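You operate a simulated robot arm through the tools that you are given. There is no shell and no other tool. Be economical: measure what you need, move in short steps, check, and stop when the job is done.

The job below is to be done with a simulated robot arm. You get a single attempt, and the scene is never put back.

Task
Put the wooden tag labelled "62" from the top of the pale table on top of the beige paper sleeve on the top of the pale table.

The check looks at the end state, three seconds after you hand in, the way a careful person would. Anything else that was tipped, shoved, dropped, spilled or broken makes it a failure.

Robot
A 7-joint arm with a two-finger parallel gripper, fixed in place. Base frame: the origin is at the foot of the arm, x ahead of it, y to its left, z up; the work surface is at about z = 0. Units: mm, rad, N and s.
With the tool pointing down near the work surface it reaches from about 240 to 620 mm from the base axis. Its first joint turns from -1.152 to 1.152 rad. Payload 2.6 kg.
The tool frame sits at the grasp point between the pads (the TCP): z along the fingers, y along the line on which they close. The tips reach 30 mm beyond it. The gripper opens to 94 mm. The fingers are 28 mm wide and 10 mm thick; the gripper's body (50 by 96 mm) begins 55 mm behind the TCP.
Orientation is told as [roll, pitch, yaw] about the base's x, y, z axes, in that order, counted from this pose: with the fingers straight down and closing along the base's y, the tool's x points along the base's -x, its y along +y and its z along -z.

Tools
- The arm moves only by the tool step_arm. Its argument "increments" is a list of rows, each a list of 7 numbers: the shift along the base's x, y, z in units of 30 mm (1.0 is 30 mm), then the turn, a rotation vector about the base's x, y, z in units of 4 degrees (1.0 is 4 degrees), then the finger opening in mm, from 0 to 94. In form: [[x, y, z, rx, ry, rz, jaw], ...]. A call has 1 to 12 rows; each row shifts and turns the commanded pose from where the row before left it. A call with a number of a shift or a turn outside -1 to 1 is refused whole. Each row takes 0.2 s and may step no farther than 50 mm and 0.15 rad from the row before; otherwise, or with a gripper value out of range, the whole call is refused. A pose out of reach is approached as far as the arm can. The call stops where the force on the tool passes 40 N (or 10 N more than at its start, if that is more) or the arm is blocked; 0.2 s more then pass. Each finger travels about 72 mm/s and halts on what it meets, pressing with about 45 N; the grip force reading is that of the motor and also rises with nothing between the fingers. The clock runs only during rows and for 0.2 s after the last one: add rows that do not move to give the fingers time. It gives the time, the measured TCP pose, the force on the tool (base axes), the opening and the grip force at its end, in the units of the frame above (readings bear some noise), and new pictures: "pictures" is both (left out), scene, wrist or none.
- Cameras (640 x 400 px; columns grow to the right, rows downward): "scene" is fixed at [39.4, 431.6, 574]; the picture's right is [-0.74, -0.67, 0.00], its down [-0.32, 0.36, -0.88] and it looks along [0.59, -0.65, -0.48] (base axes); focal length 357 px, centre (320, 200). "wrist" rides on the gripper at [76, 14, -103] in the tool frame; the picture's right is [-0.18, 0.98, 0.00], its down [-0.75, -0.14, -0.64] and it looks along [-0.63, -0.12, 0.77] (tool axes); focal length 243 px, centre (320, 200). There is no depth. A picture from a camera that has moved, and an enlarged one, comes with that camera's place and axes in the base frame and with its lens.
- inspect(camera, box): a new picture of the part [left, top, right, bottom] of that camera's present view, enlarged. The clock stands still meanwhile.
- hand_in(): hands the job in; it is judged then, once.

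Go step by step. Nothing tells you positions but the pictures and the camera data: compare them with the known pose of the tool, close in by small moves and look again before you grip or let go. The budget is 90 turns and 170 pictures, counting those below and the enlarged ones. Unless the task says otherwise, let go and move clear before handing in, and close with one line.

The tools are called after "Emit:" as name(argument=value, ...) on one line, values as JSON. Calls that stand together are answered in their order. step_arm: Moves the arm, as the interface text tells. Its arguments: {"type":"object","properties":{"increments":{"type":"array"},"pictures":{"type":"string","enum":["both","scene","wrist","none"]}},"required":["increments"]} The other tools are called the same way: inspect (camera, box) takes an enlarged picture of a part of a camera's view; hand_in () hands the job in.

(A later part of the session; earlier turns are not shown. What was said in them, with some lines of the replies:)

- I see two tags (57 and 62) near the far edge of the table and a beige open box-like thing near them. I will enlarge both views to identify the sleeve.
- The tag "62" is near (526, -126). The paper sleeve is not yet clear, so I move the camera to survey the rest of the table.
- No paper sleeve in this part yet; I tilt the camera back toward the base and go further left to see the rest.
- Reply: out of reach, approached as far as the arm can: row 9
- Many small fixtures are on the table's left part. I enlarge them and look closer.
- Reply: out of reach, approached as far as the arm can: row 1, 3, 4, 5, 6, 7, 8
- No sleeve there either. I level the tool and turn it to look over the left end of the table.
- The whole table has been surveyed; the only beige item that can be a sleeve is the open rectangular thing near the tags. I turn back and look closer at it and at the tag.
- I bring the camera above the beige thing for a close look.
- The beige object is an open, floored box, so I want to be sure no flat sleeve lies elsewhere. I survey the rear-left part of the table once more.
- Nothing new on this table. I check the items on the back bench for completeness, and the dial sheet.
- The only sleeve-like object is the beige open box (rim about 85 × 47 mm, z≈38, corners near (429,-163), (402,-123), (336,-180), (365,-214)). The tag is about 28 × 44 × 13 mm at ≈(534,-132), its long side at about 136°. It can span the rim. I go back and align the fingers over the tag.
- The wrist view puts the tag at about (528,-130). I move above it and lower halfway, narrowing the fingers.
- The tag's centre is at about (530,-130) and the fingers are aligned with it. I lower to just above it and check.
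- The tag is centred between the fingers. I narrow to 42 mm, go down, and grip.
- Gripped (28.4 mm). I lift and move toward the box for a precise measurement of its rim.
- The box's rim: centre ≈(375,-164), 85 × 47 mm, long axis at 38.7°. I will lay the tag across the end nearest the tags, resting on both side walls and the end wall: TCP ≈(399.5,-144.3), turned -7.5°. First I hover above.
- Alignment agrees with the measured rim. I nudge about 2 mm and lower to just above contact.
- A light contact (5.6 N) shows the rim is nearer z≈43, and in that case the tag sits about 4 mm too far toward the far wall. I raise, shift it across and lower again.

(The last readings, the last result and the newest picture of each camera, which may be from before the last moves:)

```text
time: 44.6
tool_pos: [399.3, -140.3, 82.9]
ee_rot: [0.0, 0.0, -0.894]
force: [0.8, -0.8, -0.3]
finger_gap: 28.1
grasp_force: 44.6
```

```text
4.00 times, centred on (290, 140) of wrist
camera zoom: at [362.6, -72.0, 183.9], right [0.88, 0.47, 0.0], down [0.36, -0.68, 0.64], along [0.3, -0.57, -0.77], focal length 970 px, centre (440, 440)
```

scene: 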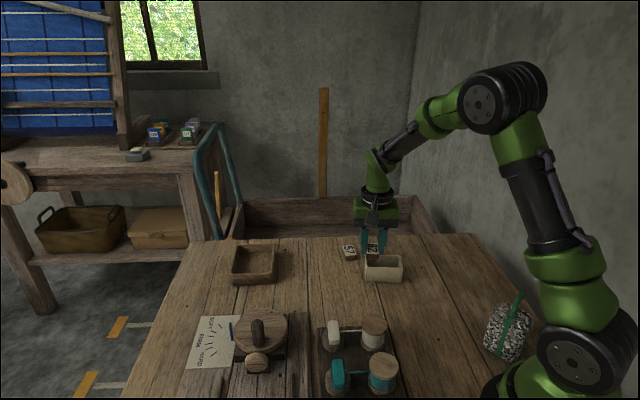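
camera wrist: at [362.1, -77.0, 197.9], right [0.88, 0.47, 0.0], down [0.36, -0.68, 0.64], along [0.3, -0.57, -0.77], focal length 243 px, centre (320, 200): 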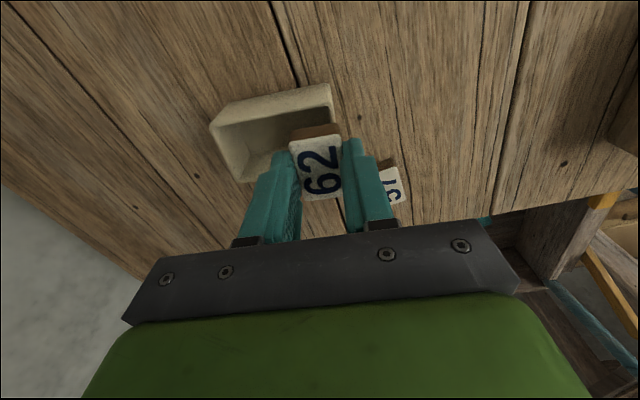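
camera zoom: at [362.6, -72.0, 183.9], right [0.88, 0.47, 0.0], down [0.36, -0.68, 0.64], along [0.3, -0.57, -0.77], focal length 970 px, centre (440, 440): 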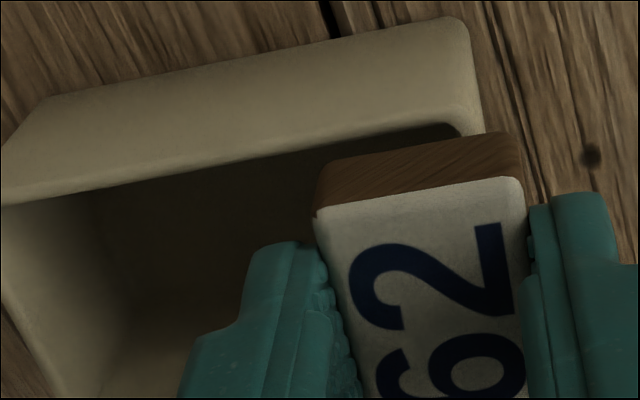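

The tag is almost exactly as long as the opening is wide, so lying straight across gives too little overlap. Turned by about 25° over the middle, it overlaps both side walls by about 4 mm with its centre well supported, so I raise, turn and re-centre.

Emit:
step_arm(increments=[[0, 0, 0.7, 0, 0, 0, 24], [-0.4, -0.3, 0, 0, 0, 1, 24], [-0.397, -0.317, 0, 0, 0, 1, 24], [0, 0, 0, 0, 0, 1, 24], [0, 0, 0, 0, 0, 1, 24], [0, 0, 0, 0, 0, 1, 24], [0, 0, 0, 0, 0, 1, 24], [0, 0, -0.4, 0, 0, 0.25, 24], [0, 0, 0, 0, 0, 0, 24]], pictures="none")

Emit:
inspect(camera="scene", box=[340, 230, 420, 290])

Emit:
inspect(camera="wrist", box=[240, 90, 400, 210])

```text
time: 46.6
tool_pos: [375.2, -158.9, 92.6]
ee_rot: [0.0, -0.002, -0.462]
force: [-0.7, 0.6, 0.6]
finger_gap: 28.4
grasp_force: 44.3
```

```text
6.67 times, centred on (380, 260) of scene
camera zoom: at [39.4, 431.6, 574.0], right [-0.74, -0.67, 0.0], down [-0.32, 0.36, -0.88], along [0.59, -0.65, -0.48], focal length 2383 px, centre (-80, -200)
```

zoom: 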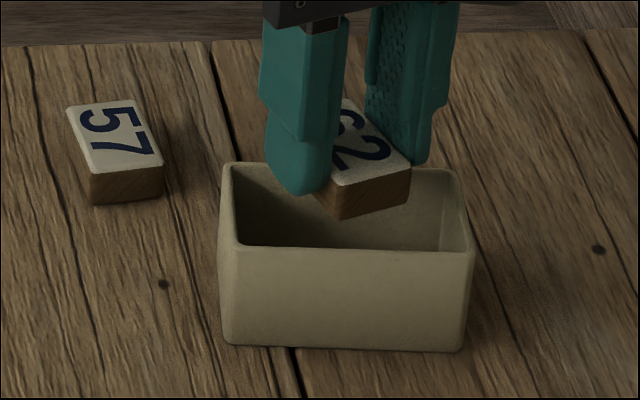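

```text
3.33 times, centred on (320, 150) of wrist
camera zoom: at [313.0, -112.4, 194.0], right [0.6, 0.8, 0.0], down [0.61, -0.46, 0.64], along [0.51, -0.39, -0.77], focal length 809 px, centre (320, 367)
```

zoom: 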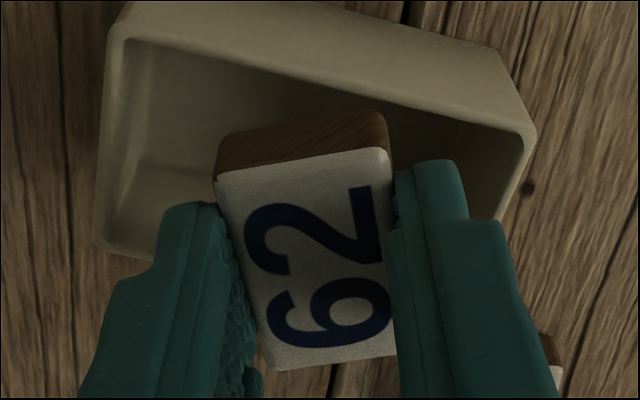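

The tag is turned properly over the middle. I lower to just above the rim to compare tag and walls directly.

Emit:
step_arm(increments=[[0, 0, -0.25, 0, 0, 0, 24], [0, 0, -0.11, 0, 0, 0, 24], [0, 0, 0, 0, 0, 0, 24]], pictures="none")

Emit:
inspect(camera="scene", box=[350, 240, 410, 285])

Emit:
inspect(camera="wrist", box=[240, 90, 400, 210])

```text
time: 47.4
tool_pos: [375.3, -158.4, 81.4]
ee_rot: [-0.001, -0.002, -0.459]
force: [0.3, 0.2, -0.7]
finger_gap: 28.6
grasp_force: 44.9
```

```text
8.89 times, centred on (380, 262) of scene
camera zoom: at [39.4, 431.6, 574.0], right [-0.74, -0.67, 0.0], down [-0.32, 0.36, -0.88], along [0.59, -0.65, -0.48], focal length 3177 px, centre (-213, -356)
```

zoom: 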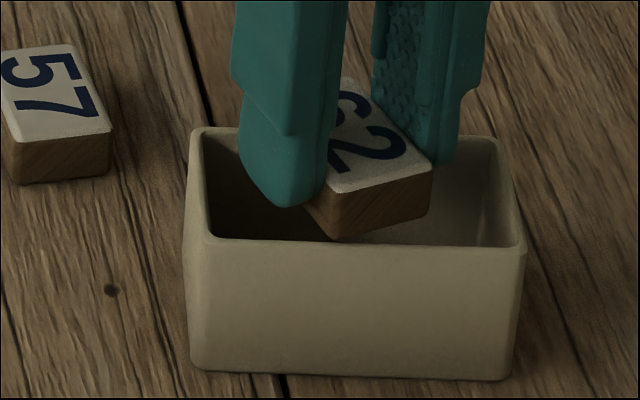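

```text
3.33 times, centred on (320, 150) of wrist
camera zoom: at [313.9, -111.4, 183.0], right [0.6, 0.8, 0.0], down [0.61, -0.46, 0.64], along [0.51, -0.39, -0.77], focal length 809 px, centre (320, 367)
```

zoom: 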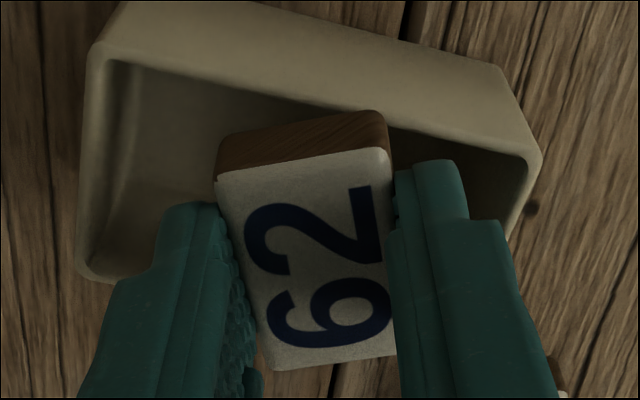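

Both walls are overlapped (near ≈5 mm, far ≈3 mm). I shift 1 mm to balance and lower to a light touch.

Emit:
step_arm(increments=[[0.02, -0.027, -0.04, 0, 0, 0, 24], [0, 0, -0.04, 0, 0, 0, 24], [0, 0, 0, 0, 0, 0, 24]], pictures="none")

```text
time: 48.2
tool_pos: [377.5, -158.6, 78.0]
ee_rot: [0.001, -0.002, -0.458]
force: [-1.4, 0.4, 2.2]
finger_gap: 28.4
grasp_force: 45.5
```

Emit:
step_arm(increments=[[0, 0, -0.03, 0, 0, 0, 24], [0, 0, 0, 0, 0, 0, 24]], pictures="none")

Emit:
inspect(camera="scene", box=[350, 240, 410, 285])

Emit:
inspect(camera="wrist", box=[240, 90, 400, 210])

```text
time: 48.8
tool_pos: [377.6, -160.0, 78.7]
ee_rot: [0.0, -0.005, -0.458]
force: [1.5, 0.5, 10.7]
finger_gap: 28.3
grasp_force: 45.2
```

```text
8.89 times, centred on (380, 262) of scene
camera zoom: at [39.3, 431.6, 574.0], right [-0.74, -0.67, 0.0], down [-0.32, 0.36, -0.88], along [0.59, -0.65, -0.48], focal length 3177 px, centre (-213, -356)
```

zoom: 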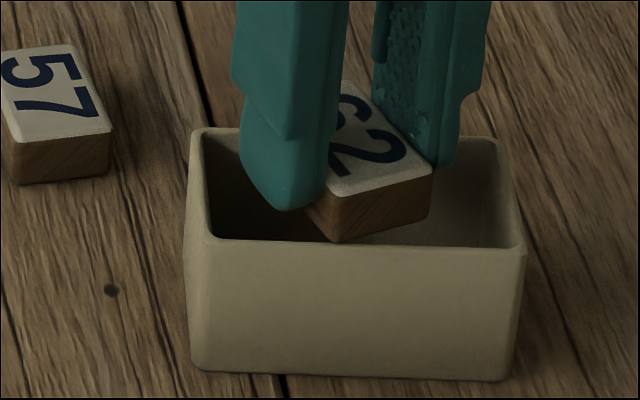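

```text
3.33 times, centred on (320, 150) of wrist
camera zoom: at [314.2, -112.9, 180.5], right [0.6, 0.8, 0.0], down [0.61, -0.46, 0.65], along [0.52, -0.39, -0.76], focal length 809 px, centre (320, 367)
```

zoom: 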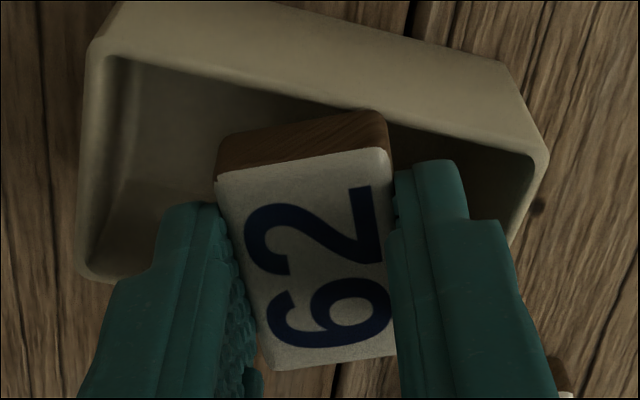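

Contact is made, but near-wall overlap is only ≈2 mm. I raise slightly, shift 2 mm toward the near wall, and touch again.

Emit:
step_arm(increments=[[0, 0, 0.15, 0, 0, 0, 24], [-0.045, 0.055, 0, 0, 0, 0, 24], [0, 0, -0.1, 0, 0, 0, 24], [0, 0, -0.03, 0, 0, 0, 24], [0, 0, 0, 0, 0, 0, 24]], pictures="none")

Emit:
inspect(camera="scene", box=[350, 240, 410, 285])

Emit:
inspect(camera="wrist", box=[240, 90, 400, 210])

```text
time: 50.0
tool_pos: [374.9, -158.6, 78.4]
ee_rot: [0.001, -0.005, -0.459]
force: [-2.6, 0.3, 17.2]
finger_gap: 28.6
grasp_force: 45.7
```

```text
8.89 times, centred on (380, 262) of scene
camera zoom: at [39.3, 431.6, 574.0], right [-0.74, -0.67, 0.0], down [-0.32, 0.36, -0.88], along [0.59, -0.65, -0.48], focal length 3177 px, centre (-213, -356)
```

zoom: 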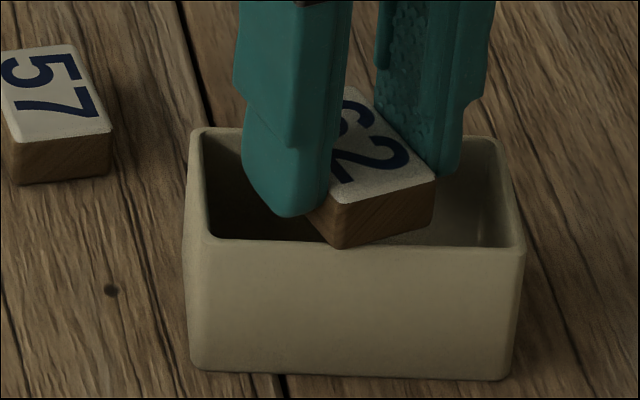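

```text
3.33 times, centred on (320, 150) of wrist
camera zoom: at [312.3, -111.3, 180.2], right [0.6, 0.8, 0.0], down [0.61, -0.46, 0.65], along [0.52, -0.39, -0.76], focal length 809 px, centre (320, 367)
```

zoom: 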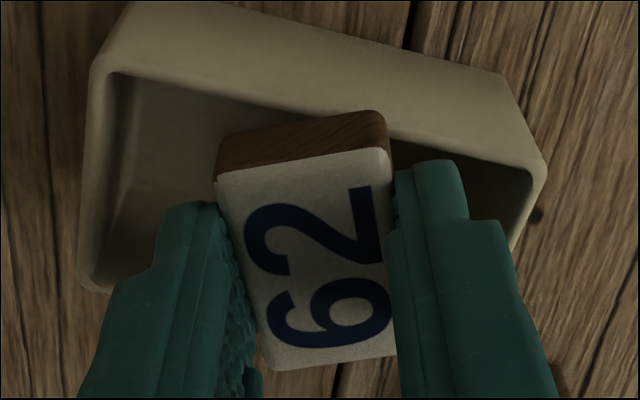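

Near overlap is now ≈4–5 mm and the far side should be similar. I relieve the pressing force and open gently.

Emit:
step_arm(increments=[[0, 0, 0.02, 0, 0, 0, 24], [0, 0, 0, 0, 0, 0, 24], [0, 0, 0, 0, 0, 0, 32], [0, 0, 0, 0, 0, 0, 36], [0, 0, 0, 0, 0, 0, 36]], pictures="none")

Emit:
inspect(camera="scene", box=[350, 240, 410, 285])

Emit:
inspect(camera="wrist", box=[240, 90, 400, 210])

```text
time: 51.2
tool_pos: [373.9, -157.1, 78.9]
ee_rot: [-0.001, 0.0, -0.458]
force: [-0.6, 0.2, 0.6]
finger_gap: 35.9
grasp_force: 0.0
```

```text
8.89 times, centred on (380, 262) of scene
camera zoom: at [39.4, 431.6, 574.0], right [-0.74, -0.67, 0.0], down [-0.32, 0.36, -0.88], along [0.59, -0.65, -0.48], focal length 3177 px, centre (-213, -356)
```

zoom: 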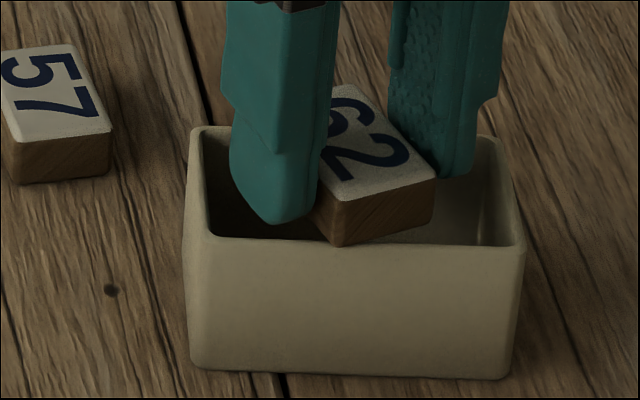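

```text
3.33 times, centred on (320, 150) of wrist
camera zoom: at [312.0, -110.9, 180.0], right [0.6, 0.8, 0.0], down [0.61, -0.46, 0.64], along [0.51, -0.39, -0.77], focal length 809 px, centre (320, 367)
```

zoom: 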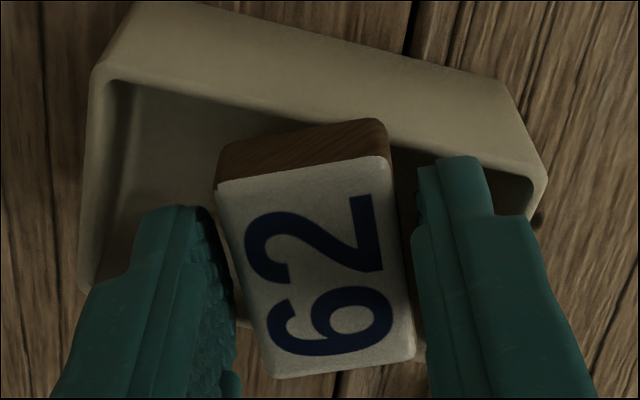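

The tag rests on the rim on its own. I rise straight up and check.

Emit:
step_arm(increments=[[0, 0, 0.2, 0, 0, 0, 40], [0, 0, 0.5, 0, 0, 0, 44], [0, 0, 1, 0, 0, 0, 44], [0, 0, 1, 0, 0, 0, 44], [0, 0, 1, 0, 0, 0, 44]])

Emit:
inspect(camera="scene", box=[340, 230, 420, 290])

Emit:
inspect(camera="wrist", box=[240, 60, 400, 180])

```text
time: 52.4
tool_pos: [376.3, -158.8, 189.9]
ee_rot: [0.0, -0.003, -0.46]
force: [0.0, 0.0, 0.1]
finger_gap: 44.0
grasp_force: 0.0
camera wrist: at [312.9, -112.8, 292.0], right [0.6, 0.8, 0.0], down [0.61, -0.46, 0.64], along [0.51, -0.39, -0.77], focal length 243 px, centre (320, 200)
```

scene: 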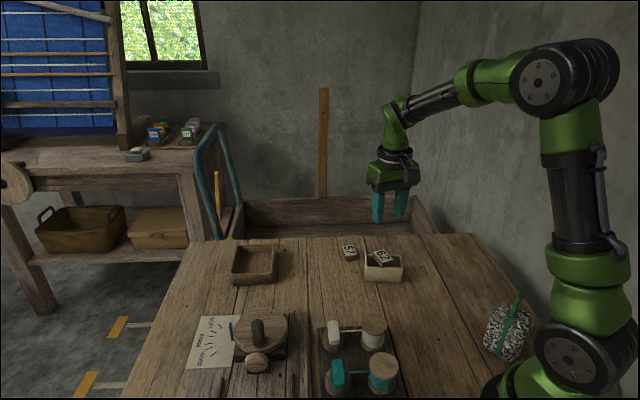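
wrist: 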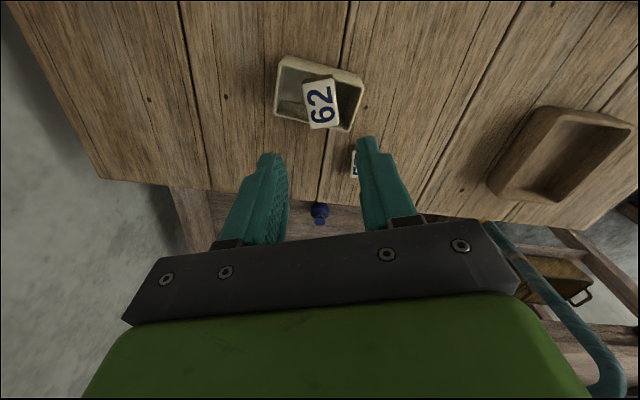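

```text
6.67 times, centred on (380, 260) of scene
camera zoom: at [39.4, 431.6, 574.0], right [-0.74, -0.67, 0.0], down [-0.32, 0.36, -0.88], along [0.59, -0.65, -0.48], focal length 2383 px, centre (-80, -200)
```

zoom: 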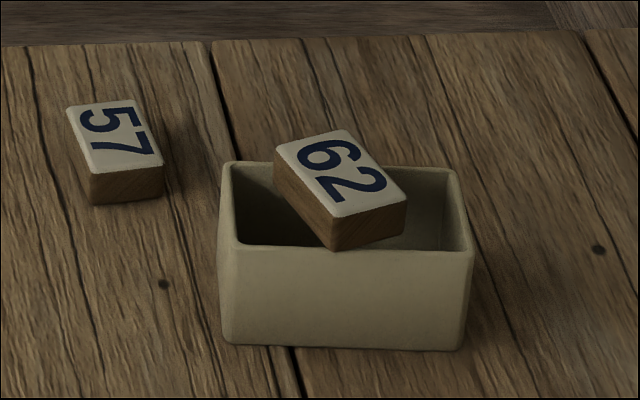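

```text
3.33 times, centred on (320, 120) of wrist
camera zoom: at [312.9, -112.8, 292.0], right [0.6, 0.8, 0.0], down [0.61, -0.46, 0.64], along [0.51, -0.39, -0.77], focal length 809 px, centre (320, 467)
```

zoom: 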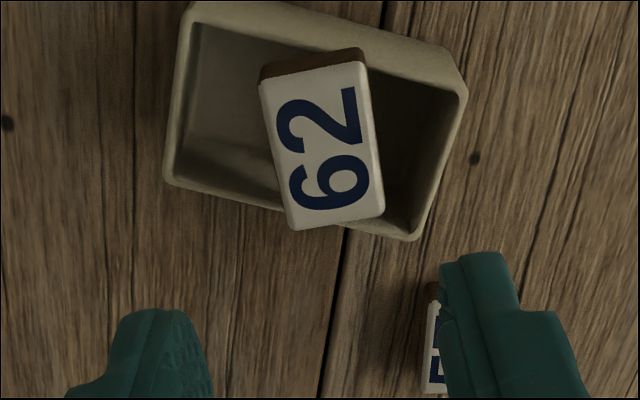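

The tag "62" lies level across both rims of the beige sleeve. "57" and everything else look undisturbed, and the gripper is clear, so I hand in.

Emit:
hand_in()

```text
The job is handed in.
```

I placed the wooden tag "62" on top of the beige open box, lying level across its two long side walls. The arm is clear, and nothing else looked moved. No flat paper sleeve turned up anywhere I could see on the table, so I took this box to be the sleeve. I took "on top of" to mean resting on the rim, not down inside the box.
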